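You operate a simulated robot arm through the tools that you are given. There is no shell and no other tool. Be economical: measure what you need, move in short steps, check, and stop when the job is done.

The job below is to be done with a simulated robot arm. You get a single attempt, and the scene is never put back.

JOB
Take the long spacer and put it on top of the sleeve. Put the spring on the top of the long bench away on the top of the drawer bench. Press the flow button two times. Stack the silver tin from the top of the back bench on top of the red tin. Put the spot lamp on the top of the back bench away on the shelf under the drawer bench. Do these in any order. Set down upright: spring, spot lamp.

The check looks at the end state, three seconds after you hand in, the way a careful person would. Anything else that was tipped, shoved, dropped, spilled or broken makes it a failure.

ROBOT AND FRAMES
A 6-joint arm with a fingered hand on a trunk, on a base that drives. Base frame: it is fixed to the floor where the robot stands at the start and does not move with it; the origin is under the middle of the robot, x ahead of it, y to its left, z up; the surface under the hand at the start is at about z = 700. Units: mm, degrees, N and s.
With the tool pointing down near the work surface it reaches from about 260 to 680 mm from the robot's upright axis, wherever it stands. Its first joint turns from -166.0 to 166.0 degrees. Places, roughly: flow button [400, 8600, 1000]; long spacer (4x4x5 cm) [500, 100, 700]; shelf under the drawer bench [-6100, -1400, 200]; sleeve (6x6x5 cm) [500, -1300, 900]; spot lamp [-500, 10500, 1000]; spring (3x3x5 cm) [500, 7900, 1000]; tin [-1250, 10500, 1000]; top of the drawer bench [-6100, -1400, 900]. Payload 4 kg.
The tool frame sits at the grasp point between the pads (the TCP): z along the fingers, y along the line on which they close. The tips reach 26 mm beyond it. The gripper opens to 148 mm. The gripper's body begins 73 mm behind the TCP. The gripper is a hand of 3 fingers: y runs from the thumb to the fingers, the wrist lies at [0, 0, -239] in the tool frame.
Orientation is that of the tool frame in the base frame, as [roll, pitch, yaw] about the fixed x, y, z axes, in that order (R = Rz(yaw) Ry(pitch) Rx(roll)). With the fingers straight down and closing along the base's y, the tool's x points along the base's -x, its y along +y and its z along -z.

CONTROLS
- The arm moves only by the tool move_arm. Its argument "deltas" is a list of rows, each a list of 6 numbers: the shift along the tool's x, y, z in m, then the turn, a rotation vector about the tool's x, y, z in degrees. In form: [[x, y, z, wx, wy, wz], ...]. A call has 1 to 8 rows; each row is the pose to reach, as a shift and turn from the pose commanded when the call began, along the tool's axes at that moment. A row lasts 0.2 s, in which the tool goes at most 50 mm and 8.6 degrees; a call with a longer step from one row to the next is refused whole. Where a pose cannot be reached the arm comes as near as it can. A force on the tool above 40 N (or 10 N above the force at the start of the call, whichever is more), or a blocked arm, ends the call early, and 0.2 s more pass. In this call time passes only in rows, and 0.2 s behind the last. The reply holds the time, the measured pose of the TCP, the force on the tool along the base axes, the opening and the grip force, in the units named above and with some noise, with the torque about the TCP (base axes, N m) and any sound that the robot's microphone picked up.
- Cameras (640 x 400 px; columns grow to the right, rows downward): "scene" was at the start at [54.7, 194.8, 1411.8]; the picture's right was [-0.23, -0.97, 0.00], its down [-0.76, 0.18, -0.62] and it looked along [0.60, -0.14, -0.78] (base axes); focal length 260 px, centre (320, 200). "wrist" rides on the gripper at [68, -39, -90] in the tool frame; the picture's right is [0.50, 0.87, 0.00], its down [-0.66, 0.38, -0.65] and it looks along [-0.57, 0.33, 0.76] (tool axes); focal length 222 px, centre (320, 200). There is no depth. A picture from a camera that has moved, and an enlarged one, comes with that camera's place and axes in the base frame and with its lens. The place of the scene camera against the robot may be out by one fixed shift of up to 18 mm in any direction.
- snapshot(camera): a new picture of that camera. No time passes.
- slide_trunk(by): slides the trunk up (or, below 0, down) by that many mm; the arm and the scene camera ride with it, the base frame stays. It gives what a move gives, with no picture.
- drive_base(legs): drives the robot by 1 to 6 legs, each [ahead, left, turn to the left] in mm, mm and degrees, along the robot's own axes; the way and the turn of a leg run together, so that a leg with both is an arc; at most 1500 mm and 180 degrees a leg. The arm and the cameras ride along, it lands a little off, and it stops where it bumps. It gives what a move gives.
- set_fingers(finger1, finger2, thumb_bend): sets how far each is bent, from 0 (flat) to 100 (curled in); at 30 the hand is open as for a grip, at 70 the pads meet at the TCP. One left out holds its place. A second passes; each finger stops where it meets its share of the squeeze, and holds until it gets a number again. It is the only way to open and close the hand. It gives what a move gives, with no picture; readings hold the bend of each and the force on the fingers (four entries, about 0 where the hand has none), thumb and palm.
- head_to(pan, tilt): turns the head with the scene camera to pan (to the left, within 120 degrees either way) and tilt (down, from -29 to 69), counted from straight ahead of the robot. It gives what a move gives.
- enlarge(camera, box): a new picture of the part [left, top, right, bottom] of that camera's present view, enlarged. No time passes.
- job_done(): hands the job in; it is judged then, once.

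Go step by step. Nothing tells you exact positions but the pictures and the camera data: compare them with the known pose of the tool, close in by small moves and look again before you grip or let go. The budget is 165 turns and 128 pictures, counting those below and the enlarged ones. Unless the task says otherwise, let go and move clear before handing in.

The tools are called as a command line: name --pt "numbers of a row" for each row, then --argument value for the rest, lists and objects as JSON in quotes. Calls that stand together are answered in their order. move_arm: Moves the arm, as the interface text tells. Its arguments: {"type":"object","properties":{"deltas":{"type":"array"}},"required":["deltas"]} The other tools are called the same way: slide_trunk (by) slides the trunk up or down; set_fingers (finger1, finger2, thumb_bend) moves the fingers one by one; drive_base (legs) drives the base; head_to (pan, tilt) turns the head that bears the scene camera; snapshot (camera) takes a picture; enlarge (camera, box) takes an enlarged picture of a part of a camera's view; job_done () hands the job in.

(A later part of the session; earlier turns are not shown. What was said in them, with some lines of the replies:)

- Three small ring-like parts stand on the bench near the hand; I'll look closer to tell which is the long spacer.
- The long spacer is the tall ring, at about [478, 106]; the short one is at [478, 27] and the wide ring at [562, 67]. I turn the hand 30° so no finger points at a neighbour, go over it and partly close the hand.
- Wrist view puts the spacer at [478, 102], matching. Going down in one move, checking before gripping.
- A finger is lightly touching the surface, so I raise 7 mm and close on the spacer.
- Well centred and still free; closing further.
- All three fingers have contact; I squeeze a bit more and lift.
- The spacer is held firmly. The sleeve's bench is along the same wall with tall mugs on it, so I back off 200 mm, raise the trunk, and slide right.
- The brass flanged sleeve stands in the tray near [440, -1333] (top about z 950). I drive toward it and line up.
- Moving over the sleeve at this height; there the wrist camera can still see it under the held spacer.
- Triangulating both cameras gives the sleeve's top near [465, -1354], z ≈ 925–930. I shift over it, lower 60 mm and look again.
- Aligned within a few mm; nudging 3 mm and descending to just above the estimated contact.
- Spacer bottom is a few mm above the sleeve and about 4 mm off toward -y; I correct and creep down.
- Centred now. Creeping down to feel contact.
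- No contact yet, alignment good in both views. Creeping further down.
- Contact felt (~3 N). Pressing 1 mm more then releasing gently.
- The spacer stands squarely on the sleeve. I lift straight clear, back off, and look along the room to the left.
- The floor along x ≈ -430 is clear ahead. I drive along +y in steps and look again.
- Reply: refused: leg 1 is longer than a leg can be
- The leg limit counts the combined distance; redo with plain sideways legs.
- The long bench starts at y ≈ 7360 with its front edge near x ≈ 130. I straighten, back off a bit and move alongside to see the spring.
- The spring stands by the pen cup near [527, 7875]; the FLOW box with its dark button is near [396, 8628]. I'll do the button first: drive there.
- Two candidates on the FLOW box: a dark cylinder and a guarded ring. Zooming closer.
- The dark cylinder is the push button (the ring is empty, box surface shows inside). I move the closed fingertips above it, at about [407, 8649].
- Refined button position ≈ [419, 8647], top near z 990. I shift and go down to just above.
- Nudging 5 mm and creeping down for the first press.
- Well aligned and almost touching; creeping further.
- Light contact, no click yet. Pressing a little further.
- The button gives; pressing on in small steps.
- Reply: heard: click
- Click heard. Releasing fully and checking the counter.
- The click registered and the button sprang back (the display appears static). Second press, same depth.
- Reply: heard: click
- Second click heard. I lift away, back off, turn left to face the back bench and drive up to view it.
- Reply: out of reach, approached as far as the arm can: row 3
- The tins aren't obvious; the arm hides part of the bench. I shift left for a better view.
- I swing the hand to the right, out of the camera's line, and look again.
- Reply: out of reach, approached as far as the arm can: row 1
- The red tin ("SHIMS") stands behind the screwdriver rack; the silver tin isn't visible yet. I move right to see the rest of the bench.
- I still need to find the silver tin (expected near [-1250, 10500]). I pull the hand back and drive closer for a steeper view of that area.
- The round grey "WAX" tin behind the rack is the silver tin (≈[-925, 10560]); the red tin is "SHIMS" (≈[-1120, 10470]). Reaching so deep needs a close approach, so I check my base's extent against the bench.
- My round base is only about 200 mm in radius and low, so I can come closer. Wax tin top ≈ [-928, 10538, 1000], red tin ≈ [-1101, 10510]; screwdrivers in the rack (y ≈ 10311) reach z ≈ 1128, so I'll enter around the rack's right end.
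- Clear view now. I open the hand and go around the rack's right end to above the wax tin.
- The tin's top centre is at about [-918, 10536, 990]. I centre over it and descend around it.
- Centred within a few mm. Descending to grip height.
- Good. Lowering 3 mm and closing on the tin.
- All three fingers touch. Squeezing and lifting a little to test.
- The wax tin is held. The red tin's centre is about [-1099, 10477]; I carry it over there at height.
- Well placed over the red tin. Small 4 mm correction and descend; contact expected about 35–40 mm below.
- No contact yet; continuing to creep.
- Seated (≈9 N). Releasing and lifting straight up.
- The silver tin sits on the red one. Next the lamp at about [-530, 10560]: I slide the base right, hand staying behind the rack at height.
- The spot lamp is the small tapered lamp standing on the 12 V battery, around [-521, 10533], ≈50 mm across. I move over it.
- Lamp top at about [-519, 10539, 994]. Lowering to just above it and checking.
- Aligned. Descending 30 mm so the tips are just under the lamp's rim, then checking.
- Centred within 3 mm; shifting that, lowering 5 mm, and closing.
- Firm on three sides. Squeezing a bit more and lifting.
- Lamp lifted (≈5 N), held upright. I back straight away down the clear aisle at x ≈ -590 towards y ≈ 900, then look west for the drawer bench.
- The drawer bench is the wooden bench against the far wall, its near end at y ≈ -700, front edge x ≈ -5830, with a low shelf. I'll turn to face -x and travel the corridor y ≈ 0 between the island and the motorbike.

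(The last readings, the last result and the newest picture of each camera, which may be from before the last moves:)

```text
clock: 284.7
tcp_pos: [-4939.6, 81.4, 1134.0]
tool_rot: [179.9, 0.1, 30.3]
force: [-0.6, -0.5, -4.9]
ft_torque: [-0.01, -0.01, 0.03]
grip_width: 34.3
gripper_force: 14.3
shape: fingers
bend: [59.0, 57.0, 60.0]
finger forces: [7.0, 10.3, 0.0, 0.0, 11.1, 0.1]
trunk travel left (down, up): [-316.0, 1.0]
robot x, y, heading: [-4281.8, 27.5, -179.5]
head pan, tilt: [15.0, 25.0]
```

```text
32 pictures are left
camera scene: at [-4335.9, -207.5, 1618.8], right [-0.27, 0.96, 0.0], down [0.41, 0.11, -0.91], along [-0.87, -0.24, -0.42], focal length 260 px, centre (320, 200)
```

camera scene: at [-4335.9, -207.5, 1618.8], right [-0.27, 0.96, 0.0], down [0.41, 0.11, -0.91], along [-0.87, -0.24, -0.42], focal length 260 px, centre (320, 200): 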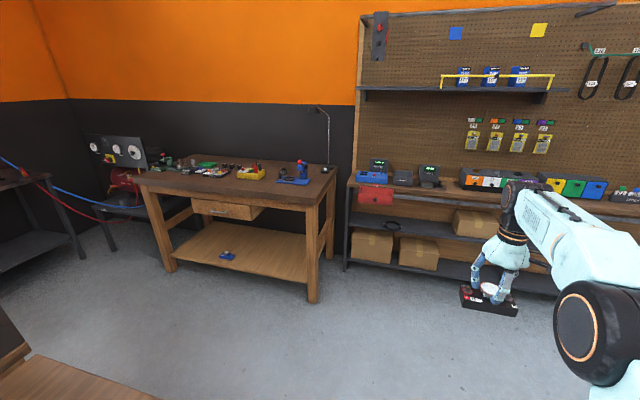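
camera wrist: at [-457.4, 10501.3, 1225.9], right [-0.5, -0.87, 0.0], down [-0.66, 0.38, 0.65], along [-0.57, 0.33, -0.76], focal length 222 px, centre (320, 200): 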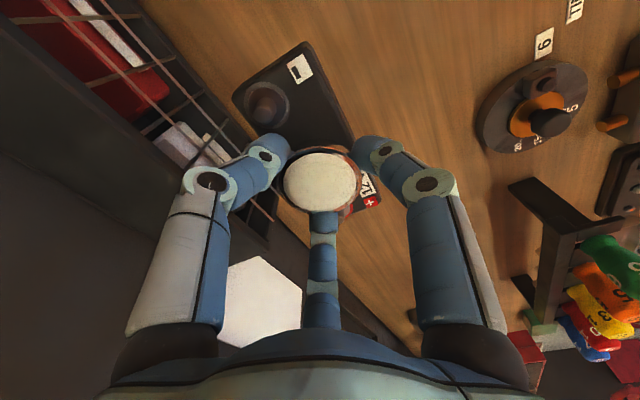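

The hand carries lamp and its 12 V base as one piece (that is the spot lamp). The drawer bench's front is at x ≈ -5790, y from -670 to -2050, shelf low with a free stretch around y ≈ -1050. I drive into the aisle in front of it.

drive_base --legs '[[700, 0, -0.4], [0, 1130, 0]]'

slide_trunk --by -316

head_to --pan 0 --tilt 40

snapshot --camera "scene"

```text
clock: 298.3
tcp_pos: [-5646.4, -1038.7, 1133.8]
tool_rot: [180.0, 0.0, 29.3]
force: [0.4, 0.3, -5.3]
ft_torque: [0.02, -0.03, 0.02]
grip_width: 34.4
gripper_force: 14.1
shape: fingers
bend: [59.0, 57.0, 60.0]
finger forces: [7.0, 10.3, 0.0, 0.0, 11.0, 0.0]
trunk travel left (down, up): [-316.0, 1.0]
robot x, y, heading: [-4987.3, -1104.2, 179.1]
head pan, tilt: [15.0, 25.0]
```

```text
clock: 301.5
tcp_pos: [-5644.9, -1037.7, 818.1]
tool_rot: [179.9, 0.0, 29.3]
force: [-0.3, 0.3, -4.8]
ft_torque: [0.01, -0.02, 0.01]
grip_width: 34.2
gripper_force: 14.1
shape: fingers
bend: [59.0, 57.0, 60.0]
finger forces: [7.2, 10.5, 0.0, 0.0, 11.2, 0.0]
trunk travel left (down, up): [0.0, 317.0]
robot x, y, heading: [-4987.8, -1103.0, 179.2]
head pan, tilt: [15.0, 25.0]
```

```text
clock: 302.2
tcp_pos: [-5645.7, -1038.5, 817.5]
tool_rot: [-179.9, -0.1, 29.3]
force: [0.3, -0.3, -5.2]
ft_torque: [0.02, -0.02, 0.0]
grip_width: 34.1
gripper_force: 14.4
shape: fingers
bend: [59.0, 57.0, 60.0]
finger forces: [7.2, 10.4, 0.1, 0.0, 11.0, 0.0]
trunk travel left (down, up): [0.0, 317.0]
robot x, y, heading: [-4985.3, -1103.2, 179.3]
head pan, tilt: [0.0, 40.0]
```

```text
31 pictures are left
camera scene: at [-5098.9, -1313.5, 1276.5], right [0.01, 1.0, 0.0], down [0.64, -0.01, -0.77], along [-0.77, 0.01, -0.64], focal length 260 px, centre (320, 200)
```

scene: 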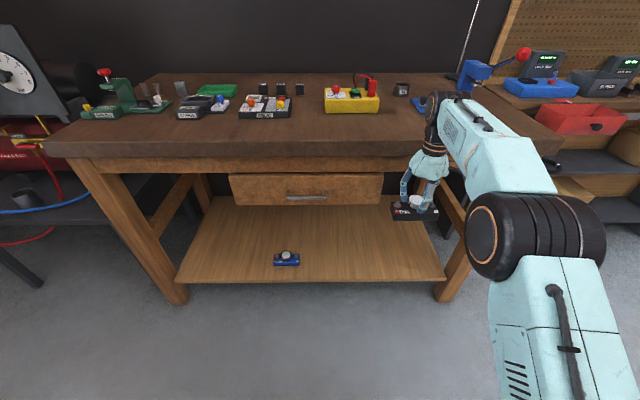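

The shelf (front edge x ≈ -5790, z ≈ 200) is free on the right side. I lower the arm in front of the bench first.

move_arm --pt "0.006 0.004 0.045 0 0 0" --pt "0.012 0.008 0.09 0 0 0" --pt "0.018 0.012 0.135 0 0 0" --pt "0.024 0.016 0.18 0 0 0" --pt "0.03 0.02 0.225 0 0 0" --pt "0.036 0.024 0.27 0 0 0" --pt "0.044 0.026 0.31 0 0 0"

move_arm --pt "0.002 0.001 0.045 0 0 0" --pt "0.004 0.002 0.09 0 0 0" --pt "0.006 0.003 0.135 0 0 0" --pt "0.008 0.003 0.17 0 0 0"

snapshot --camera "scene"

```text
clock: 303.8
tcp_pos: [-5595.3, -1040.6, 507.7]
tool_rot: [180.0, 0.1, 29.4]
force: [0.7, -0.4, -5.2]
ft_torque: [0.02, -0.04, 0.03]
grip_width: 33.9
gripper_force: 14.0
shape: fingers
bend: [59.0, 57.0, 60.0]
finger forces: [7.0, 10.4, 0.0, 0.0, 11.1, 0.1]
trunk travel left (down, up): [0.0, 317.0]
robot x, y, heading: [-4984.2, -1107.5, 179.2]
head pan, tilt: [0.0, 40.0]
```

```text
clock: 304.8
tcp_pos: [-5585.4, -1037.1, 338.5]
tool_rot: [-180.0, 0.0, 29.4]
force: [0.6, -0.1, -5.9]
ft_torque: [0.0, -0.02, 0.0]
grip_width: 33.8
gripper_force: 14.6
shape: fingers
bend: [59.0, 57.0, 60.0]
finger forces: [7.0, 10.6, 0.0, 0.0, 11.0, 0.0]
trunk travel left (down, up): [0.0, 317.0]
robot x, y, heading: [-4985.5, -1105.2, 179.6]
head pan, tilt: [0.0, 40.0]
```

```text
30 pictures are left
camera scene: at [-5098.9, -1313.4, 1276.5], right [0.01, 1.0, 0.0], down [0.64, -0.01, -0.77], along [-0.77, 0.01, -0.64], focal length 260 px, centre (320, 200)
```

scene: 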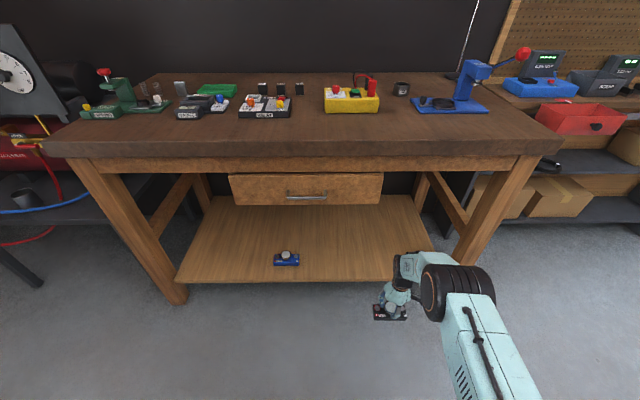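

Arm is low enough (elbow about z 660, under the apron at ~818, right of the drawer). I drive forward to bring the lamp over the shelf.

drive_base --legs '[[0, -50, 0.4], [200, 0, 0], [130, 0, 0]]'

snapshot --camera "scene"

snapshot --camera "wrist"

```text
clock: 308.0
tcp_pos: [-5906.0, -990.8, 333.4]
tool_rot: [179.8, -0.5, 29.7]
force: [0.7, 1.1, -5.8]
ft_torque: [0.03, -0.01, 0.04]
grip_width: 33.6
gripper_force: 14.5
shape: fingers
bend: [59.0, 57.0, 60.0]
finger forces: [7.5, 10.5, 0.0, 0.0, 11.1, 0.0]
trunk travel left (down, up): [0.0, 317.0]
robot x, y, heading: [-5318.1, -1055.0, 179.8]
head pan, tilt: [0.0, 40.0]
```

```text
29 pictures are left
camera scene: at [-5420.4, -1262.6, 1277.0], right [0.01, 1.0, 0.0], down [0.64, 0.0, -0.77], along [-0.77, 0.0, -0.64], focal length 260 px, centre (320, 200)
```

scene: 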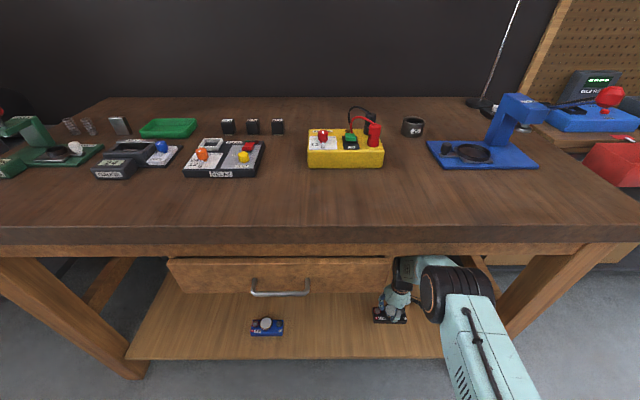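

```text
28 pictures are left
camera wrist: at [-5869.0, -923.8, 425.5], right [0.86, -0.5, 0.01], down [-0.39, -0.65, 0.65], along [-0.32, -0.57, -0.76], focal length 222 px, centre (320, 200)
```

wrist: 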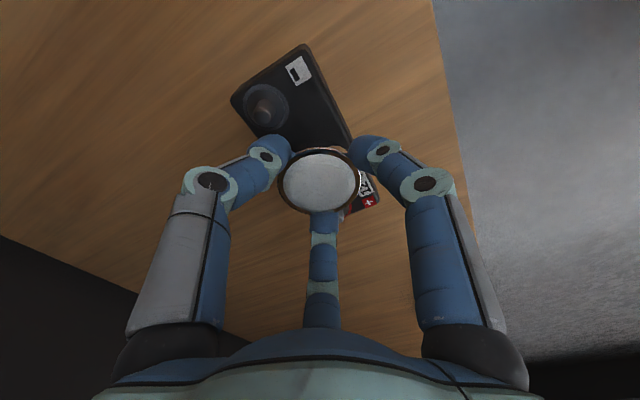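

The lamp is over the shelf with margin to its front edge. Lowering toward the shelf.

move_arm --pt "0 0 0.015 0 0 0" --pt "0 0 0.03 0 0 0" --pt "0 0 0.045 0 0 0"

enlarge --camera "scene" --box '[350, 250, 450, 350]'

```text
clock: 308.8
tcp_pos: [-5907.3, -989.1, 287.1]
tool_rot: [179.5, -0.6, 29.8]
force: [-0.5, 0.0, -5.3]
ft_torque: [0.01, -0.02, 0.02]
grip_width: 33.0
gripper_force: 14.8
shape: fingers
bend: [59.0, 57.0, 60.0]
finger forces: [7.4, 10.7, 0.0, 0.0, 11.1, 0.0]
trunk travel left (down, up): [0.0, 317.0]
robot x, y, heading: [-5314.6, -1059.5, 179.7]
head pan, tilt: [0.0, 40.0]
```

```text
4.00 times, centred on (400, 300) of scene
camera zoom: at [-5427.0, -1262.6, 1276.5], right [0.01, 1.0, 0.0], down [0.64, 0.0, -0.77], along [-0.77, 0.0, -0.64], focal length 1040 px, centre (0, -200)
```

zoom: 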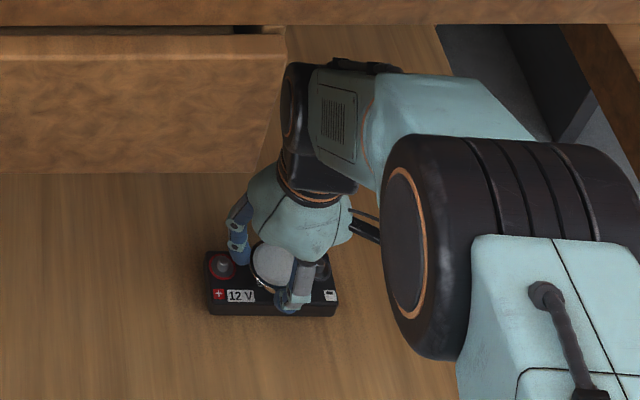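

move_arm --pt "0 0 0.004 0 0 0" --pt "0 0 0.008 0 0 0" --pt "0 0 0.012 0 0 0"

move_arm --pt "0 0 0.003 0 0 0" --pt "0 0 0.006 0 0 0"

```text
clock: 309.6
tcp_pos: [-5906.5, -990.1, 274.0]
tool_rot: [179.6, -0.6, 29.7]
force: [-0.5, 0.5, 2.7]
ft_torque: [-0.07, -0.02, -0.03]
grip_width: 33.0
gripper_force: 14.8
shape: fingers
bend: [59.0, 57.0, 60.0]
finger forces: [7.8, 10.9, 0.1, 0.0, 11.7, 0.0]
trunk travel left (down, up): [0.0, 317.0]
robot x, y, heading: [-5314.6, -1055.7, 179.8]
head pan, tilt: [0.0, 40.0]
```

```text
clock: 310.2
tcp_pos: [-5908.8, -990.7, 271.5]
tool_rot: [179.7, -0.3, 29.7]
force: [0.3, 4.1, 29.4]
ft_torque: [0.04, 0.08, -0.06]
grip_width: 32.5
gripper_force: 19.7
shape: fingers
bend: [59.0, 56.0, 62.0]
finger forces: [9.6, 13.1, 0.0, 0.1, 16.5, 0.1]
trunk travel left (down, up): [0.0, 317.0]
robot x, y, heading: [-5313.4, -1054.1, 179.7]
head pan, tilt: [0.0, 40.0]
```

It's on the shelf, slightly overpressed; relieving 4 mm, then releasing.

move_arm --pt "0 0 -0.004 0 0 0"

set_fingers --finger1 54 --finger2 53 --thumb_bend 54

set_fingers --finger1 46 --finger2 46 --thumb_bend 46

move_arm --pt "0 0 -0.02 0 0 0" --pt "0 0 -0.05 0 0 0" --pt "0 0 -0.075 0 0 0"

enlarge --camera "scene" --box '[350, 250, 450, 350]'

```text
clock: 310.6
tcp_pos: [-5907.1, -992.0, 271.7]
tool_rot: [179.7, -0.6, 29.7]
force: [-5.4, 3.4, 11.1]
ft_torque: [0.08, 0.25, 0.0]
grip_width: 32.1
gripper_force: 17.6
shape: fingers
bend: [59.0, 56.0, 61.0]
finger forces: [7.1, 12.2, 0.1, 0.0, 15.0, 0.0]
trunk travel left (down, up): [0.0, 317.0]
robot x, y, heading: [-5315.6, -1056.4, 179.5]
head pan, tilt: [0.0, 40.0]
```

```text
clock: 311.6
tcp_pos: [-5907.3, -991.2, 272.6]
tool_rot: [179.5, -0.6, 29.7]
force: [1.0, -0.7, 0.1]
ft_torque: [0.01, 0.0, -0.03]
grip_width: 48.6
gripper_force: 0.1
shape: fingers
bend: [54.0, 53.0, 54.0]
finger forces: [0.0, 0.0, 0.0, 0.0, 0.0, 0.0]
trunk travel left (down, up): [0.0, 317.0]
robot x, y, heading: [-5316.5, -1053.6, 179.5]
head pan, tilt: [0.0, 40.0]
```

```text
clock: 312.6
tcp_pos: [-5906.9, -991.5, 271.8]
tool_rot: [179.4, -0.8, 29.7]
force: [-0.2, 0.2, 0.5]
ft_torque: [0.0, 0.0, 0.02]
grip_width: 74.8
gripper_force: 0.0
shape: fingers
bend: [46.0, 46.0, 46.0]
finger forces: [0.0, 0.0, 0.0, 0.0, 0.0, 0.1]
trunk travel left (down, up): [0.0, 317.0]
robot x, y, heading: [-5316.9, -1053.4, 179.7]
head pan, tilt: [0.0, 40.0]
```

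```text
clock: 313.6
tcp_pos: [-5885.0, -992.2, 328.2]
tool_rot: [178.2, -2.6, 29.8]
force: [-0.3, 0.1, 0.6]
ft_torque: [0.02, 0.01, -0.01]
grip_width: 74.9
gripper_force: 0.0
shape: fingers
bend: [46.0, 46.0, 46.0]
finger forces: [0.1, 0.0, 0.0, 0.0, 0.0, 0.0]
trunk travel left (down, up): [0.0, 317.0]
robot x, y, heading: [-5312.7, -1050.1, 179.5]
head pan, tilt: [0.0, 40.0]
stopped in row 3: the arm was blocked; the commanded pose is now the measured one
```

```text
4.00 times, centred on (400, 300) of scene
camera zoom: at [-5423.8, -1262.9, 1276.9], right [0.01, 1.0, 0.0], down [0.64, 0.0, -0.77], along [-0.77, 0.0, -0.64], focal length 1040 px, centre (0, -200)
```

zoom: 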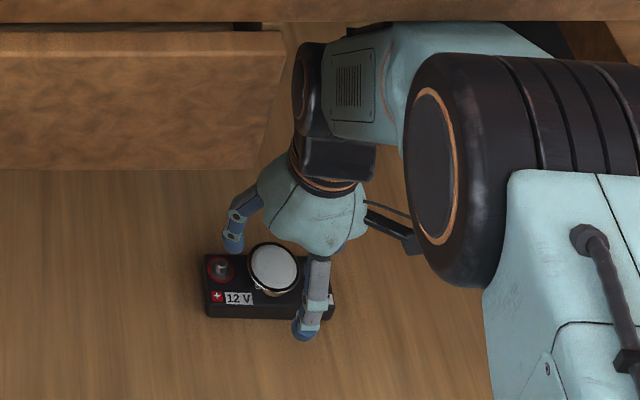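

Lamp stands free and upright on the shelf. The forearm touched the bench's apron from below, so I lower 12 mm to free it (tips still ≈25 mm above the lamp) and drive straight back.

move_arm --pt "0 0 0.012 0 0 0"

drive_base --legs '[[-330, 0, 0]]'

snapshot --camera "scene"

```text
clock: 314.0
tcp_pos: [-5886.6, -991.9, 316.6]
tool_rot: [178.3, -2.3, 29.6]
force: [0.1, -0.1, -1.2]
ft_torque: [0.01, 0.04, 0.0]
grip_width: 75.1
gripper_force: 0.0
shape: fingers
bend: [46.0, 46.0, 46.0]
finger forces: [0.0, 0.0, 0.1, 0.0, 0.0, 0.0]
trunk travel left (down, up): [0.0, 317.0]
robot x, y, heading: [-5317.7, -1055.4, 179.8]
head pan, tilt: [0.0, 40.0]
```

```text
clock: 316.2
tcp_pos: [-5555.7, -993.5, 315.3]
tool_rot: [178.3, -2.4, 29.7]
force: [0.5, 0.4, -0.3]
ft_torque: [0.02, -0.01, -0.03]
grip_width: 75.0
gripper_force: 0.1
shape: fingers
bend: [46.0, 46.0, 46.0]
finger forces: [0.0, 0.0, 0.0, 0.1, 0.0, 0.0]
trunk travel left (down, up): [0.0, 317.0]
robot x, y, heading: [-4982.5, -1059.3, 179.8]
head pan, tilt: [0.0, 40.0]
```

```text
25 pictures are left
camera scene: at [-5093.3, -1264.5, 1276.5], right [0.0, 1.0, 0.0], down [0.64, 0.0, -0.77], along [-0.77, 0.0, -0.64], focal length 260 px, centre (320, 200)
```

scene: 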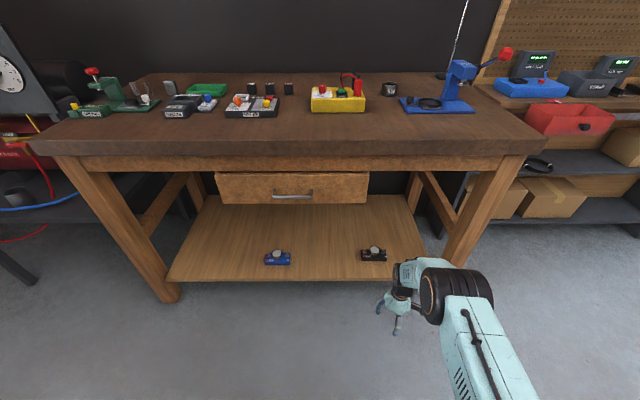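

The lamp stands upright on the shelf. I straighten the tool, raise arm and trunk for travel, and head back for the spring.

move_arm --pt "0 0 -0.045 1.7 -2.4 0" --pt "0 0 -0.09 1.7 -2.4 0" --pt "0 0 -0.135 1.7 -2.4 0" --pt "0 0 -0.18 1.7 -2.4 0" --pt "0 0 -0.225 1.7 -2.4 0" --pt "0 0 -0.27 1.7 -2.4 0" --pt "0 0 -0.315 1.7 -2.4 0" --pt "0 0 -0.36 1.7 -2.4 0"

move_arm --pt "0 0 -0.045 0 0 0" --pt "0 0 -0.09 0 0 0" --pt "0 0 -0.135 0 0 0"

slide_trunk --by 300

drive_base --legs '[[0, -1080, 0], [-1500, 0, 0], [-1000, 0, 0]]'

```text
clock: 318.0
tcp_pos: [-5574.0, -992.8, 677.2]
tool_rot: [179.9, -0.2, 29.7]
force: [-0.5, -0.7, 0.4]
ft_torque: [0.01, -0.01, -0.01]
grip_width: 74.9
gripper_force: 0.1
shape: fingers
bend: [46.0, 46.0, 46.0]
finger forces: [0.1, 0.0, 0.0, 0.0, 0.1, 0.0]
trunk travel left (down, up): [0.0, 317.0]
robot x, y, heading: [-4984.4, -1057.0, 179.7]
head pan, tilt: [0.0, 40.0]
```

```text
clock: 318.8
tcp_pos: [-5574.1, -991.3, 809.3]
tool_rot: [-180.0, -0.1, 29.7]
force: [0.5, -0.1, -1.3]
ft_torque: [0.01, 0.02, -0.01]
grip_width: 74.9
gripper_force: 0.1
shape: fingers
bend: [46.0, 46.0, 46.0]
finger forces: [0.0, 0.0, 0.1, 0.0, 0.0, 0.1]
trunk travel left (down, up): [0.0, 317.0]
robot x, y, heading: [-4981.1, -1057.6, 179.7]
head pan, tilt: [0.0, 40.0]
```

```text
clock: 321.8
tcp_pos: [-5572.7, -993.1, 1109.2]
tool_rot: [180.0, -0.1, 29.7]
force: [0.1, 0.1, 0.4]
ft_torque: [0.0, -0.01, 0.01]
grip_width: 75.1
gripper_force: 0.1
shape: fingers
bend: [46.0, 46.0, 46.0]
finger forces: [0.0, 0.0, 0.0, 0.1, 0.1, 0.0]
trunk travel left (down, up): [-300.0, 17.0]
robot x, y, heading: [-4982.0, -1054.9, 179.7]
head pan, tilt: [0.0, 40.0]
```

```text
clock: 343.4
tcp_pos: [-3079.6, 90.0, 1111.0]
tool_rot: [180.0, 0.0, 30.3]
force: [0.6, -0.3, 0.8]
ft_torque: [-0.01, 0.02, 0.01]
grip_width: 75.2
gripper_force: 0.0
shape: fingers
bend: [46.0, 46.0, 46.0]
finger forces: [0.1, 0.0, 0.0, 0.0, 0.1, 0.1]
trunk travel left (down, up): [-300.0, 17.0]
robot x, y, heading: [-2489.2, 27.7, -179.4]
head pan, tilt: [0.0, 40.0]
```

drive_base --legs '[[-1500, 0, -0.6], [-350, 0, 0], [0, -500, 0], [0, 0, -180], [0, 1500, 0], [0, 1500, 0]]'

```text
clock: 390.6
tcp_pos: [76.9, 3455.6, 1111.0]
tool_rot: [-180.0, -0.1, -151.8]
force: [0.0, 0.6, 0.3]
ft_torque: [0.01, -0.01, 0.01]
grip_width: 75.2
gripper_force: 0.0
shape: fingers
bend: [46.0, 46.0, 46.0]
finger forces: [0.0, 0.1, 0.0, 0.1, 0.0, 0.0]
trunk travel left (down, up): [-300.0, 17.0]
robot x, y, heading: [-513.1, 3535.0, -1.6]
head pan, tilt: [0.0, 40.0]
```

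drive_base --legs '[[0, 1500, 1.6], [0, 1500, 0], [0, 1350, 0]]'

head_to --pan -8 --tilt 40

```text
clock: 428.5
tcp_pos: [91.0, 7835.6, 1109.9]
tool_rot: [179.9, -0.1, -149.7]
force: [-0.2, 0.3, 0.6]
ft_torque: [-0.02, 0.05, 0.0]
grip_width: 75.0
gripper_force: 0.1
shape: fingers
bend: [46.0, 46.0, 46.0]
finger forces: [0.1, 0.0, 0.0, 0.1, 0.0, 0.0]
trunk travel left (down, up): [-300.0, 17.0]
robot x, y, heading: [-503.0, 7895.0, 0.2]
head pan, tilt: [0.0, 40.0]
```

```text
clock: 429.2
tcp_pos: [91.1, 7835.4, 1109.9]
tool_rot: [180.0, -0.1, -149.8]
force: [-0.4, -0.4, 0.0]
ft_torque: [0.03, -0.01, -0.02]
grip_width: 74.8
gripper_force: 0.1
shape: fingers
bend: [46.0, 46.0, 46.0]
finger forces: [0.1, 0.0, 0.1, 0.0, 0.1, 0.0]
trunk travel left (down, up): [-300.0, 17.0]
robot x, y, heading: [-497.9, 7893.1, 0.3]
head pan, tilt: [-8.0, 40.0]
```

I'm opposite the spring. It stands beside the pen cup and a tall shock absorber, so I approach along y ≈ 7835 and locate it with the wrist camera.

drive_base --legs '[[360, 0, 0]]'

snapshot --camera "wrist"

snapshot --camera "scene"

```text
clock: 431.5
tcp_pos: [450.4, 7837.7, 1111.0]
tool_rot: [-180.0, -0.1, -149.6]
force: [-0.8, -1.0, 0.5]
ft_torque: [0.01, -0.01, 0.02]
grip_width: 74.8
gripper_force: 0.1
shape: fingers
bend: [46.0, 46.0, 46.0]
finger forces: [0.0, 0.0, 0.0, 0.0, 0.0, 0.0]
trunk travel left (down, up): [-300.0, 17.0]
robot x, y, heading: [-142.2, 7896.8, 0.4]
head pan, tilt: [-8.0, 40.0]
```

```text
24 pictures are left
camera wrist: at [410.8, 7769.7, 1201.7], right [-0.87, 0.5, 0.0], down [0.38, 0.66, 0.65], along [0.32, 0.57, -0.76], focal length 222 px, centre (320, 200)
```

wrist: 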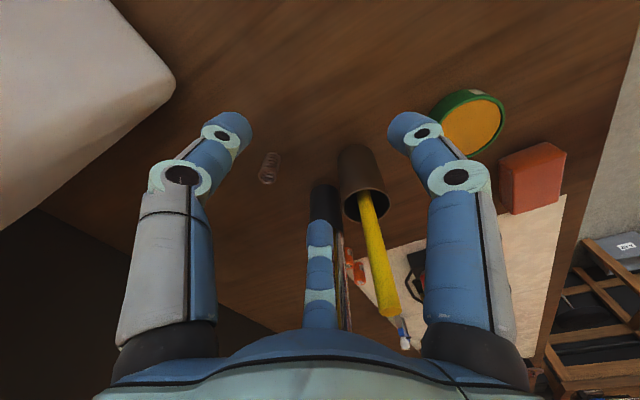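

```text
23 pictures are left
camera scene: at [-88.7, 8096.8, 1580.4], right [-0.13, -0.99, 0.0], down [-0.64, 0.09, -0.77], along [0.76, -0.1, -0.64], focal length 260 px, centre (320, 200)
```

scene: 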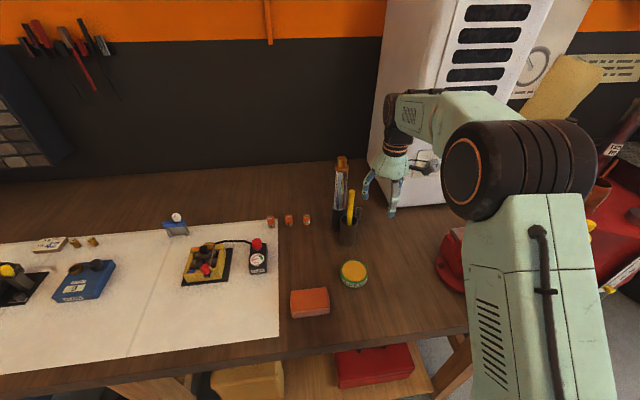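

Spring located at about [535, 7866], z 945–995; shock absorber ≈95 mm away, so there's room. I creep the base 50 mm closer and move over it.

drive_base --legs '[[50, 0, 0]]'

move_arm --pt "-0.022 0.0033 0 0 0 0" --pt "-0.0443 0.0067 0.02 0 0 0" --pt "-0.0443 0.0067 0.045 0 0 0"

snapshot --camera "wrist"

```text
clock: 432.4
tcp_pos: [499.0, 7837.1, 1108.7]
tool_rot: [179.8, -0.1, -149.8]
force: [0.5, 0.7, -1.1]
ft_torque: [0.0, 0.02, 0.02]
grip_width: 75.0
gripper_force: 0.1
shape: fingers
bend: [46.0, 46.0, 46.0]
finger forces: [0.0, 0.0, 0.1, 0.0, 0.0, 0.1]
trunk travel left (down, up): [-300.0, 17.0]
robot x, y, heading: [-91.5, 7897.3, 0.1]
head pan, tilt: [-8.0, 40.0]
```

```text
clock: 433.2
tcp_pos: [534.1, 7867.6, 1065.0]
tool_rot: [-180.0, 0.0, -149.7]
force: [-0.2, -0.1, -0.7]
ft_torque: [-0.01, -0.01, -0.03]
grip_width: 75.1
gripper_force: 0.1
shape: fingers
bend: [46.0, 46.0, 46.0]
finger forces: [0.0, 0.1, 0.0, 0.0, 0.0, 0.1]
trunk travel left (down, up): [-300.0, 17.0]
robot x, y, heading: [-95.4, 7896.2, -0.1]
head pan, tilt: [-8.0, 40.0]
```

```text
22 pictures are left
camera wrist: at [494.2, 7798.3, 1157.1], right [-0.87, 0.5, 0.0], down [0.38, 0.66, 0.65], along [0.32, 0.57, -0.76], focal length 222 px, centre (320, 200)
```

wrist: 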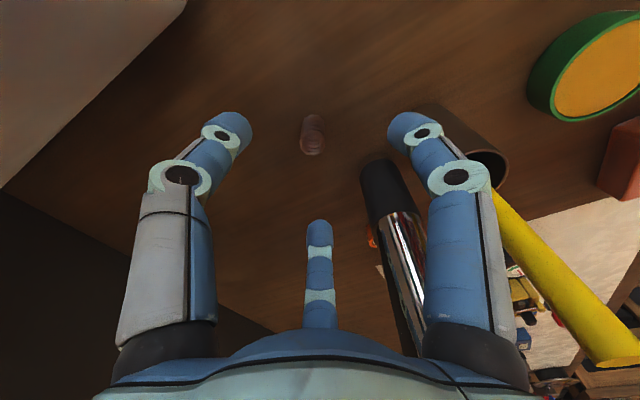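

Fine-centring to [538, 7866], turning the hand 8° away from the cup, and lowering around the spring.

move_arm --pt "-0.0027 -0.0033 0.005 0 0 -4" --pt "-0.0027 -0.0033 0.02 0 0 -8" --pt "-0.0027 -0.0033 0.045 0 0 -8" --pt "-0.0027 -0.0033 0.07 0 0 -8"

snapshot --camera "wrist"

```text
clock: 434.2
tcp_pos: [538.0, 7864.7, 995.9]
tool_rot: [179.8, -0.2, -141.7]
force: [0.4, -0.6, 0.0]
ft_torque: [-0.01, 0.0, 0.01]
grip_width: 75.0
gripper_force: 0.3
shape: fingers
bend: [46.0, 46.0, 46.0]
finger forces: [0.0, 0.1, 0.0, 0.1, 0.0, 0.0]
trunk travel left (down, up): [-300.0, 17.0]
robot x, y, heading: [-91.3, 7893.7, 0.7]
head pan, tilt: [-8.0, 40.0]
```

```text
21 pictures are left
camera wrist: at [508.3, 7791.9, 1086.7], right [-0.93, 0.37, 0.0], down [0.28, 0.7, 0.65], along [0.24, 0.61, -0.76], focal length 222 px, centre (320, 200)
```

wrist: 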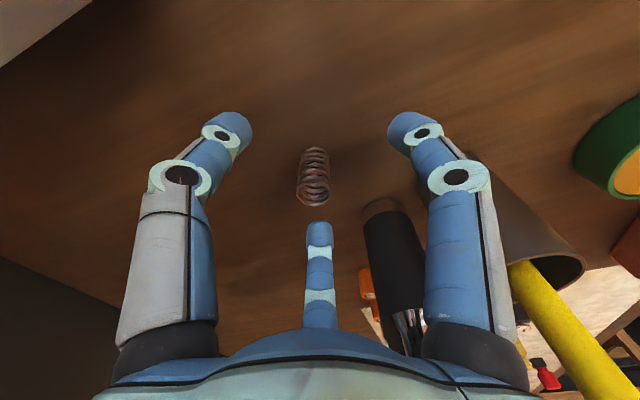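

Centred. Lowering 5 mm and closing gently.

move_arm --pt "-0.001 -0.001 0.005 0 0 0"

set_fingers --finger1 66 --finger2 66 --thumb_bend 66

snapshot --camera "wrist"

```text
clock: 434.6
tcp_pos: [540.0, 7863.9, 990.1]
tool_rot: [179.9, -0.1, -141.7]
force: [-0.3, -0.3, 0.0]
ft_torque: [0.01, 0.01, 0.0]
grip_width: 74.8
gripper_force: 0.1
shape: fingers
bend: [46.0, 46.0, 46.0]
finger forces: [0.0, 0.1, 0.1, 0.0, 0.0, 0.0]
trunk travel left (down, up): [-300.0, 17.0]
robot x, y, heading: [-93.5, 7895.2, 0.6]
head pan, tilt: [-8.0, 40.0]
```

```text
clock: 435.6
tcp_pos: [539.8, 7864.6, 991.5]
tool_rot: [180.0, -0.2, -141.6]
force: [-0.1, -0.1, -0.1]
ft_torque: [-0.01, -0.02, -0.02]
grip_width: 15.1
gripper_force: 3.0
shape: fingers
bend: [65.0, 63.0, 65.0]
finger forces: [0.8, 2.3, 0.0, 0.1, 2.2, 0.1]
trunk travel left (down, up): [-300.0, 17.0]
robot x, y, heading: [-89.9, 7892.4, 0.5]
head pan, tilt: [-8.0, 40.0]
```

```text
20 pictures are left
camera wrist: at [509.5, 7791.9, 1082.1], right [-0.93, 0.37, 0.0], down [0.28, 0.7, 0.65], along [0.24, 0.61, -0.76], focal length 222 px, centre (320, 200)
```

wrist: 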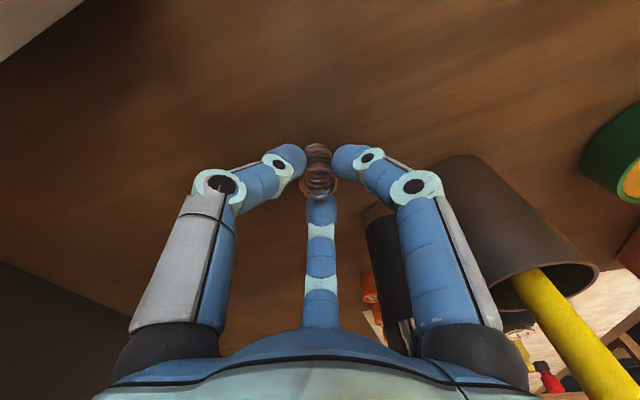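

All fingers in contact. Squeezing moderately and lifting.

set_fingers --finger1 72 --finger2 72 --thumb_bend 72

move_arm --pt "0 0 -0.02 0 0 0" --pt "0 0 -0.05 0 0 0" --pt "0 0 -0.085 0 0 0" --pt "0 0 -0.115 0 0 0"

snapshot --camera "wrist"

```text
clock: 436.6
tcp_pos: [539.5, 7864.5, 990.7]
tool_rot: [179.8, -0.1, -141.7]
force: [0.3, -0.8, -0.5]
ft_torque: [0.0, 0.02, 0.0]
grip_width: 12.6
gripper_force: 12.0
shape: fingers
bend: [65.0, 63.0, 67.0]
finger forces: [6.4, 8.1, 0.0, 0.0, 9.1, 0.0]
trunk travel left (down, up): [-300.0, 17.0]
robot x, y, heading: [-93.6, 7895.7, 0.4]
head pan, tilt: [-8.0, 40.0]
```

```text
clock: 437.6
tcp_pos: [540.2, 7863.2, 1107.1]
tool_rot: [179.9, -0.1, -141.7]
force: [0.6, -0.6, -0.3]
ft_torque: [0.02, -0.05, 0.01]
grip_width: 12.6
gripper_force: 12.0
shape: fingers
bend: [65.0, 63.0, 67.0]
finger forces: [6.4, 8.1, 0.0, 0.0, 9.0, 0.0]
trunk travel left (down, up): [-300.0, 17.0]
robot x, y, heading: [-89.6, 7897.4, 0.2]
head pan, tilt: [-8.0, 40.0]
```

```text
19 pictures are left
camera wrist: at [509.2, 7791.8, 1198.1], right [-0.93, 0.37, 0.0], down [0.28, 0.7, 0.65], along [0.24, 0.61, -0.76], focal length 222 px, centre (320, 200)
```

wrist: 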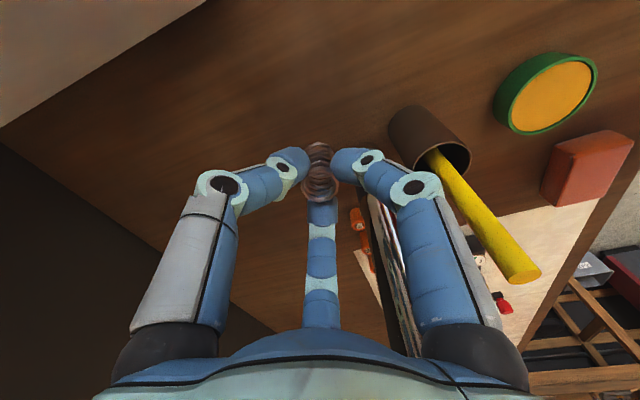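

Spring is held upright. I shift the hand away from the cup, back off, and travel back down the aisle.

move_arm --pt "0.0185 -0.0235 0 0 0 0" --pt "0.037 -0.047 0 0 0 0"

drive_base --legs '[[-500, 0, 0], [0, -1500, 0], [0, -1500, 0], [0, -1500, 0]]'

```text
clock: 438.2
tcp_pos: [539.6, 7804.9, 1105.2]
tool_rot: [179.9, -0.1, -141.7]
force: [-0.3, -0.2, -0.1]
ft_torque: [-0.03, 0.01, -0.01]
grip_width: 12.3
gripper_force: 11.8
shape: fingers
bend: [65.0, 63.0, 67.0]
finger forces: [6.4, 8.2, 0.0, 0.0, 9.0, 0.0]
trunk travel left (down, up): [-300.0, 17.0]
robot x, y, heading: [-92.7, 7897.5, 0.4]
head pan, tilt: [-8.0, 40.0]
```

```text
clock: 479.9
tcp_pos: [93.9, 3309.6, 1106.6]
tool_rot: [179.8, -0.2, -141.0]
force: [-1.0, -0.1, -0.7]
ft_torque: [-0.01, 0.0, 0.03]
grip_width: 12.4
gripper_force: 11.6
shape: fingers
bend: [65.0, 63.0, 67.0]
finger forces: [6.5, 8.2, 0.0, 0.0, 9.0, 0.0]
trunk travel left (down, up): [-300.0, 17.0]
robot x, y, heading: [-536.6, 3396.3, 1.3]
head pan, tilt: [-8.0, 40.0]
```

drive_base --legs '[[-80, 0, -1.3], [0, -1500, 0], [0, -1400, 0], [0, 0, 180], [0, 470, 0]]'

```text
clock: 517.6
tcp_pos: [-1239.5, 91.6, 1106.3]
tool_rot: [179.8, -0.2, 40.4]
force: [0.1, 0.3, -1.1]
ft_torque: [-0.02, 0.0, 0.02]
grip_width: 11.8
gripper_force: 10.8
shape: fingers
bend: [65.0, 63.0, 67.0]
finger forces: [5.4, 8.2, 0.1, 0.0, 8.7, 0.0]
trunk travel left (down, up): [-300.0, 17.0]
robot x, y, heading: [-603.4, 25.8, -177.3]
head pan, tilt: [-8.0, 40.0]
```

drive_base --legs '[[0, 0, -2.7], [1500, 0, 0], [1500, 0, 0]]'

snapshot --camera "wrist"

```text
clock: 532.4
tcp_pos: [-4235.5, 121.1, 1106.1]
tool_rot: [-180.0, 0.0, 37.9]
force: [-0.5, 0.8, 0.4]
ft_torque: [-0.02, 0.03, 0.03]
grip_width: 11.7
gripper_force: 11.2
shape: fingers
bend: [65.0, 63.0, 67.0]
finger forces: [5.5, 8.1, 0.0, 0.0, 8.7, 0.1]
trunk travel left (down, up): [-300.0, 17.0]
robot x, y, heading: [-3605.3, 27.4, 179.9]
head pan, tilt: [-8.0, 40.0]
```

```text
18 pictures are left
camera wrist: at [-4207.0, 193.1, 1196.9], right [0.93, -0.38, 0.0], down [-0.29, -0.7, 0.65], along [-0.24, -0.61, -0.76], focal length 222 px, centre (320, 200)
```

wrist: 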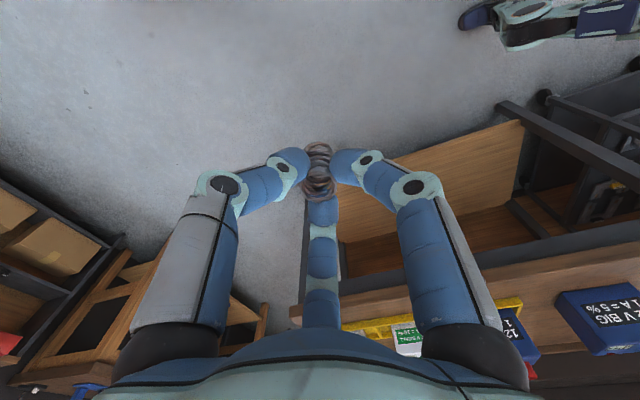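

Spring still upright in grip. I drive into the aisle and toward a free spot on the bench top near [-5870, -1150].

drive_base --legs '[[1370, 0, 0], [0, 1270, 0]]'

head_to --pan 0 --tilt 35

snapshot --camera "scene"

```text
clock: 550.1
tcp_pos: [-5603.7, -1141.1, 1105.4]
tool_rot: [179.9, -0.1, 38.4]
force: [-0.4, 0.5, -0.9]
ft_torque: [0.0, -0.01, -0.03]
grip_width: 11.8
gripper_force: 11.2
shape: fingers
bend: [65.0, 63.0, 67.0]
finger forces: [5.4, 8.0, 0.0, 0.1, 8.7, 0.1]
trunk travel left (down, up): [-300.0, 17.0]
robot x, y, heading: [-4968.6, -1228.8, -179.6]
head pan, tilt: [-8.0, 40.0]
```

```text
clock: 550.8
tcp_pos: [-5603.9, -1142.1, 1105.3]
tool_rot: [179.9, -0.2, 38.4]
force: [0.3, 0.4, -0.3]
ft_torque: [0.01, 0.0, 0.0]
grip_width: 11.7
gripper_force: 10.9
shape: fingers
bend: [65.0, 63.0, 67.0]
finger forces: [5.4, 8.1, 0.0, 0.0, 8.7, 0.1]
trunk travel left (down, up): [-300.0, 17.0]
robot x, y, heading: [-4973.2, -1232.4, -179.4]
head pan, tilt: [0.0, 35.0]
```

```text
17 pictures are left
camera scene: at [-5028.4, -1440.9, 1588.0], right [-0.01, 1.0, 0.0], down [0.57, 0.0, -0.82], along [-0.82, -0.01, -0.57], focal length 260 px, centre (320, 200)
```

scene: 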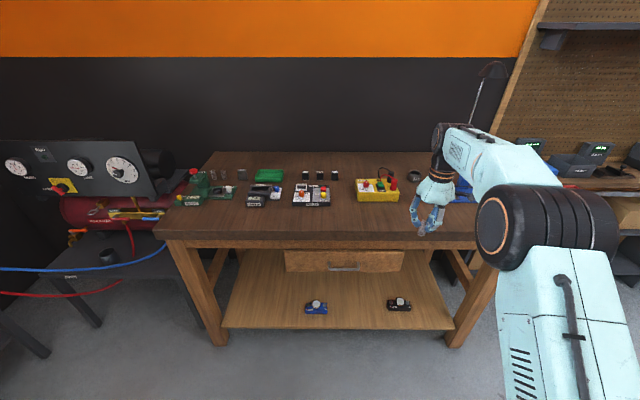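

Lamp confirmed upright on the shelf. Driving forward 262 mm over the free front area of the bench top, then descending.

drive_base --legs '[[262, 0, 0]]'

move_arm --pt "0 0 0.04 0 0 0" --pt "0 0 0.08 0 0 0" --pt "0 0 0.11 0 0 0"

snapshot --camera "wrist"

snapshot --camera "scene"

```text
clock: 552.7
tcp_pos: [-5866.6, -1143.5, 1105.6]
tool_rot: [179.9, -0.1, 38.3]
force: [0.1, 0.1, 0.1]
ft_torque: [0.02, -0.02, -0.02]
grip_width: 11.6
gripper_force: 11.1
shape: fingers
bend: [65.0, 63.0, 67.0]
finger forces: [5.4, 8.1, 0.0, 0.0, 8.7, 0.0]
trunk travel left (down, up): [-300.0, 17.0]
robot x, y, heading: [-5234.2, -1237.6, -179.6]
head pan, tilt: [0.0, 35.0]
```

```text
clock: 553.5
tcp_pos: [-5865.9, -1143.7, 995.9]
tool_rot: [179.9, 0.0, 38.2]
force: [-0.3, 0.1, 0.6]
ft_torque: [0.01, -0.03, 0.0]
grip_width: 11.7
gripper_force: 11.3
shape: fingers
bend: [65.0, 63.0, 67.0]
finger forces: [5.5, 8.1, 0.0, 0.1, 8.7, 0.0]
trunk travel left (down, up): [-300.0, 17.0]
robot x, y, heading: [-5236.5, -1235.5, -179.6]
head pan, tilt: [0.0, 35.0]
```

```text
16 pictures are left
camera wrist: at [-5839.5, -1071.5, 1087.3], right [0.93, -0.37, 0.0], down [-0.28, -0.7, 0.65], along [-0.24, -0.61, -0.76], focal length 222 px, centre (320, 200)
```

wrist: 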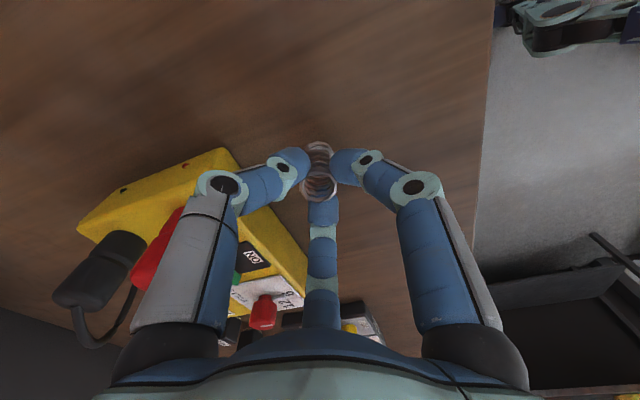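

```text
15 pictures are left
camera scene: at [-5292.6, -1442.9, 1588.1], right [-0.01, 1.0, 0.0], down [0.57, 0.0, -0.82], along [-0.82, -0.01, -0.57], focal length 260 px, centre (320, 200)
```

scene: 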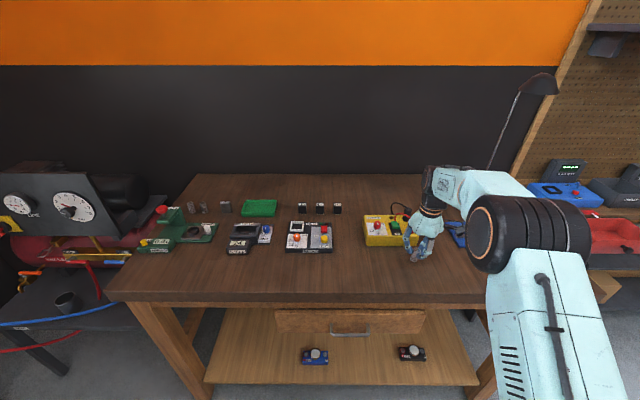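

The yellow box is only ~60 mm behind, so I shift 40 mm toward the front (edge is at x ≈ -5735), then lower to near contact.

move_arm --pt "0.0157 0.0124 0 0 0 0" --pt "0.0314 0.0247 0 0 0 0" --pt "0.0314 0.0247 0.018 0 0 0" --pt "0.0314 0.0247 0.034 0 0 0"

enlarge --camera "scene" --box '[380, 200, 480, 300]'

```text
clock: 554.5
tcp_pos: [-5825.3, -1143.1, 961.3]
tool_rot: [-179.9, 0.1, 38.3]
force: [-1.1, -0.5, 8.5]
ft_torque: [-0.01, 0.07, 0.0]
grip_width: 6.0
gripper_force: 10.3
shape: fingers
bend: [67.0, 63.0, 69.0]
finger forces: [4.1, 7.6, 0.0, 0.0, 7.8, 0.1]
trunk travel left (down, up): [-300.0, 17.0]
robot x, y, heading: [-5235.2, -1234.0, -179.7]
head pan, tilt: [0.0, 35.0]
```

```text
4.00 times, centred on (430, 250) of scene
camera zoom: at [-5291.6, -1443.0, 1588.1], right [-0.01, 1.0, 0.0], down [0.57, 0.0, -0.82], along [-0.82, -0.01, -0.57], focal length 1040 px, centre (-120, 0)
```

zoom: 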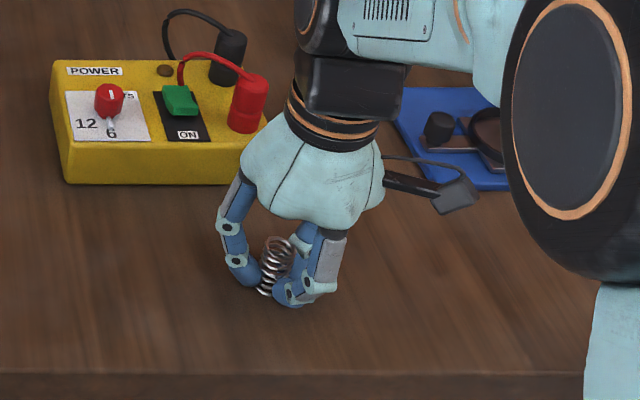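

Contact came earlier than expected (8 N) and the spring may have shifted in the grip; I look before doing anything.

enlarge --camera "wrist" --box '[260, 110, 380, 230]'

enlarge --camera "scene" --box '[400, 240, 450, 290]'

```text
3.33 times, centred on (320, 170) of wrist
camera zoom: at [-5798.4, -1071.2, 1053.5], right [0.93, -0.37, 0.0], down [-0.28, -0.7, 0.65], along [-0.24, -0.61, -0.76], focal length 740 px, centre (320, 300)
```

zoom: 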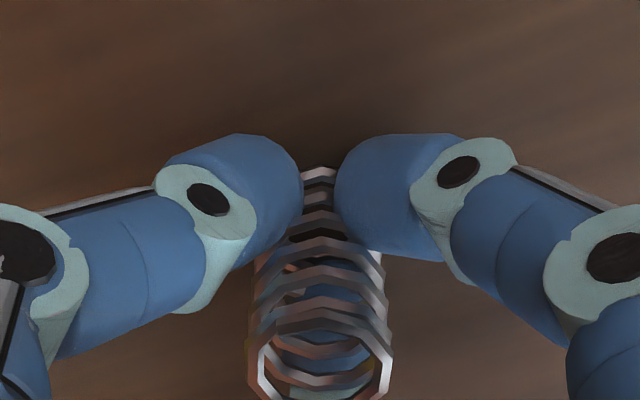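

```text
8.00 times, centred on (425, 265) of scene
camera zoom: at [-5291.6, -1443.0, 1588.1], right [-0.01, 1.0, 0.0], down [0.57, 0.0, -0.82], along [-0.82, -0.01, -0.57], focal length 2079 px, centre (-520, -320)
```

zoom: 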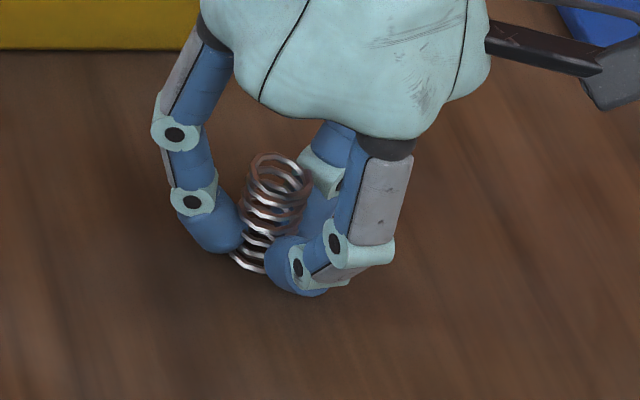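

The view geometry shows the spring is vertical, its foot on the bench (z ≈ 930), having merely slid up in the fingers. I open gently in small steps.

set_fingers --finger1 61 --finger2 57 --thumb_bend 62

enlarge --camera "scene" --box '[400, 240, 450, 290]'

```text
clock: 555.5
tcp_pos: [-5826.0, -1142.7, 962.1]
tool_rot: [179.8, 0.0, 38.3]
force: [0.7, 1.9, 6.1]
ft_torque: [-0.11, 0.02, -0.01]
grip_width: 23.8
gripper_force: 2.4
shape: fingers
bend: [62.0, 59.0, 62.0]
finger forces: [0.5, 5.3, 0.0, 0.0, 0.1, 0.0]
trunk travel left (down, up): [-300.0, 17.0]
robot x, y, heading: [-5237.7, -1234.0, -179.6]
head pan, tilt: [0.0, 35.0]
```

```text
8.00 times, centred on (425, 265) of scene
camera zoom: at [-5291.7, -1442.8, 1588.1], right [-0.01, 1.0, 0.0], down [0.57, 0.0, -0.82], along [-0.82, -0.01, -0.57], focal length 2079 px, centre (-520, -320)
```

zoom: 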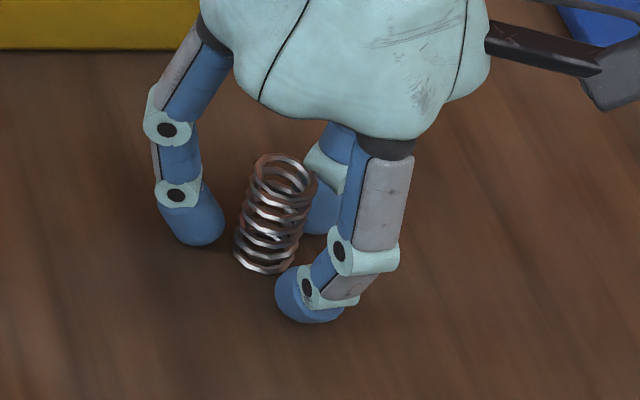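

The spring stands upright, free of the fingers; one fingertip just rests on the bench. Lifting 5 mm, opening further, then straight up.

move_arm --pt "0 0 -0.005 0 0 0"

set_fingers --finger1 53 --finger2 53 --thumb_bend 53

move_arm --pt "0 0 -0.02 0 0 0" --pt "0 0 -0.05 0 0 0" --pt "0 0 -0.09 0 0 0" --pt "0 0 -0.13 0 0 0"

enlarge --camera "scene" --box '[380, 200, 480, 300]'

```text
clock: 555.9
tcp_pos: [-5826.2, -1144.2, 965.0]
tool_rot: [180.0, 0.0, 38.3]
force: [0.9, 0.6, 0.3]
ft_torque: [-0.02, -0.01, 0.02]
grip_width: 24.2
gripper_force: 0.1
shape: fingers
bend: [61.0, 56.0, 62.0]
finger forces: [0.1, 0.0, 0.1, 0.1, 0.0, 0.1]
trunk travel left (down, up): [-300.0, 17.0]
robot x, y, heading: [-5234.9, -1232.2, -179.5]
head pan, tilt: [0.0, 35.0]
```

```text
clock: 556.9
tcp_pos: [-5826.7, -1144.7, 967.4]
tool_rot: [179.9, -0.1, 38.3]
force: [0.6, -0.5, 0.0]
ft_torque: [0.01, -0.02, 0.0]
grip_width: 51.8
gripper_force: 0.1
shape: fingers
bend: [53.0, 53.0, 53.0]
finger forces: [0.0, 0.0, 0.0, 0.1, 0.0, 0.0]
trunk travel left (down, up): [-300.0, 17.0]
robot x, y, heading: [-5233.0, -1234.5, -179.6]
head pan, tilt: [0.0, 35.0]
```

```text
clock: 557.9
tcp_pos: [-5826.5, -1143.8, 1096.0]
tool_rot: [180.0, -0.1, 38.3]
force: [0.0, 0.0, 0.3]
ft_torque: [0.02, 0.02, -0.03]
grip_width: 51.8
gripper_force: 0.0
shape: fingers
bend: [53.0, 53.0, 53.0]
finger forces: [0.0, 0.0, 0.0, 0.1, 0.0, 0.1]
trunk travel left (down, up): [-300.0, 17.0]
robot x, y, heading: [-5232.9, -1234.3, -179.8]
head pan, tilt: [0.0, 35.0]
```

```text
4.00 times, centred on (430, 250) of scene
camera zoom: at [-5292.0, -1443.0, 1588.1], right [-0.01, 1.0, 0.0], down [0.57, 0.0, -0.82], along [-0.82, -0.01, -0.57], focal length 1040 px, centre (-120, 0)
```

zoom: 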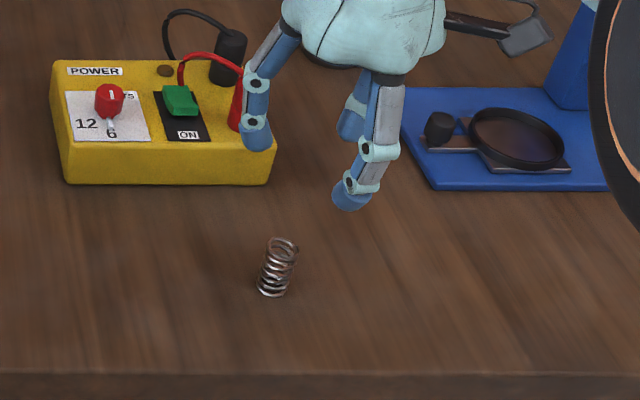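

The spring stands upright on the bench top. I back clear and take one last look.

drive_base --legs '[[-250, 0, 0]]'

snapshot --camera "scene"

```text
clock: 559.7
tcp_pos: [-5576.8, -1140.3, 1096.7]
tool_rot: [179.9, 0.0, 38.2]
force: [1.2, -0.4, -0.5]
ft_torque: [-0.01, 0.01, -0.01]
grip_width: 51.9
gripper_force: 0.0
shape: fingers
bend: [53.0, 53.0, 53.0]
finger forces: [0.0, 0.0, 0.0, 0.0, 0.1, 0.1]
trunk travel left (down, up): [-300.0, 17.0]
robot x, y, heading: [-4984.8, -1232.9, -179.6]
head pan, tilt: [0.0, 35.0]
```

```text
9 pictures are left
camera scene: at [-5042.2, -1441.3, 1588.2], right [0.0, 1.0, 0.0], down [0.57, 0.0, -0.82], along [-0.82, 0.0, -0.57], focal length 260 px, centre (320, 200)
```

scene: 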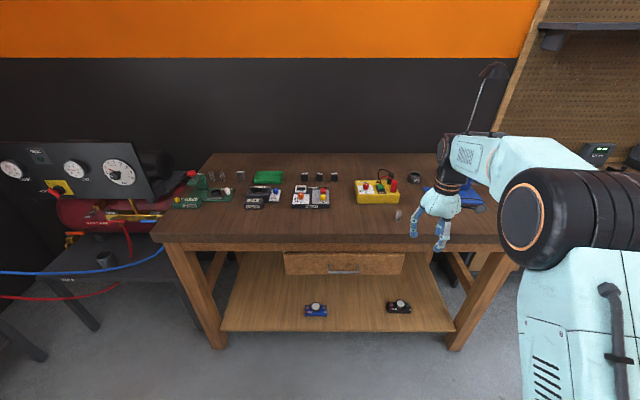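

Everything is in place: the spring and lamp are upright at the drawer bench, the tin and the spacer are stacked, and the button was pressed twice. Handing in.

job_done

```text
The job is handed in.
```

I did all five parts and handed the job in; the result of the check is not known yet.

- **Long spacer:** it stands on top of the sleeve.
- **Flow button:** I pressed it twice and heard a click each time. The box's display still read 0 after both.
- **Silver tin:** the round grey tin labelled "WAX" is stacked on the red "SHIMS" tin. I took it for the silver tin because I saw no other silver tin on the bench. It was about 300 mm from the rough place listed.
- **Spot lamp:** it stands upright on the shelf under the drawer bench. Its 12 V base came up with it as one piece. While I lifted away from the shelf, the forearm touched the underside of the bench once, and I saw no sign that anything moved.
- **Spring:** it stands upright on top of the drawer bench.
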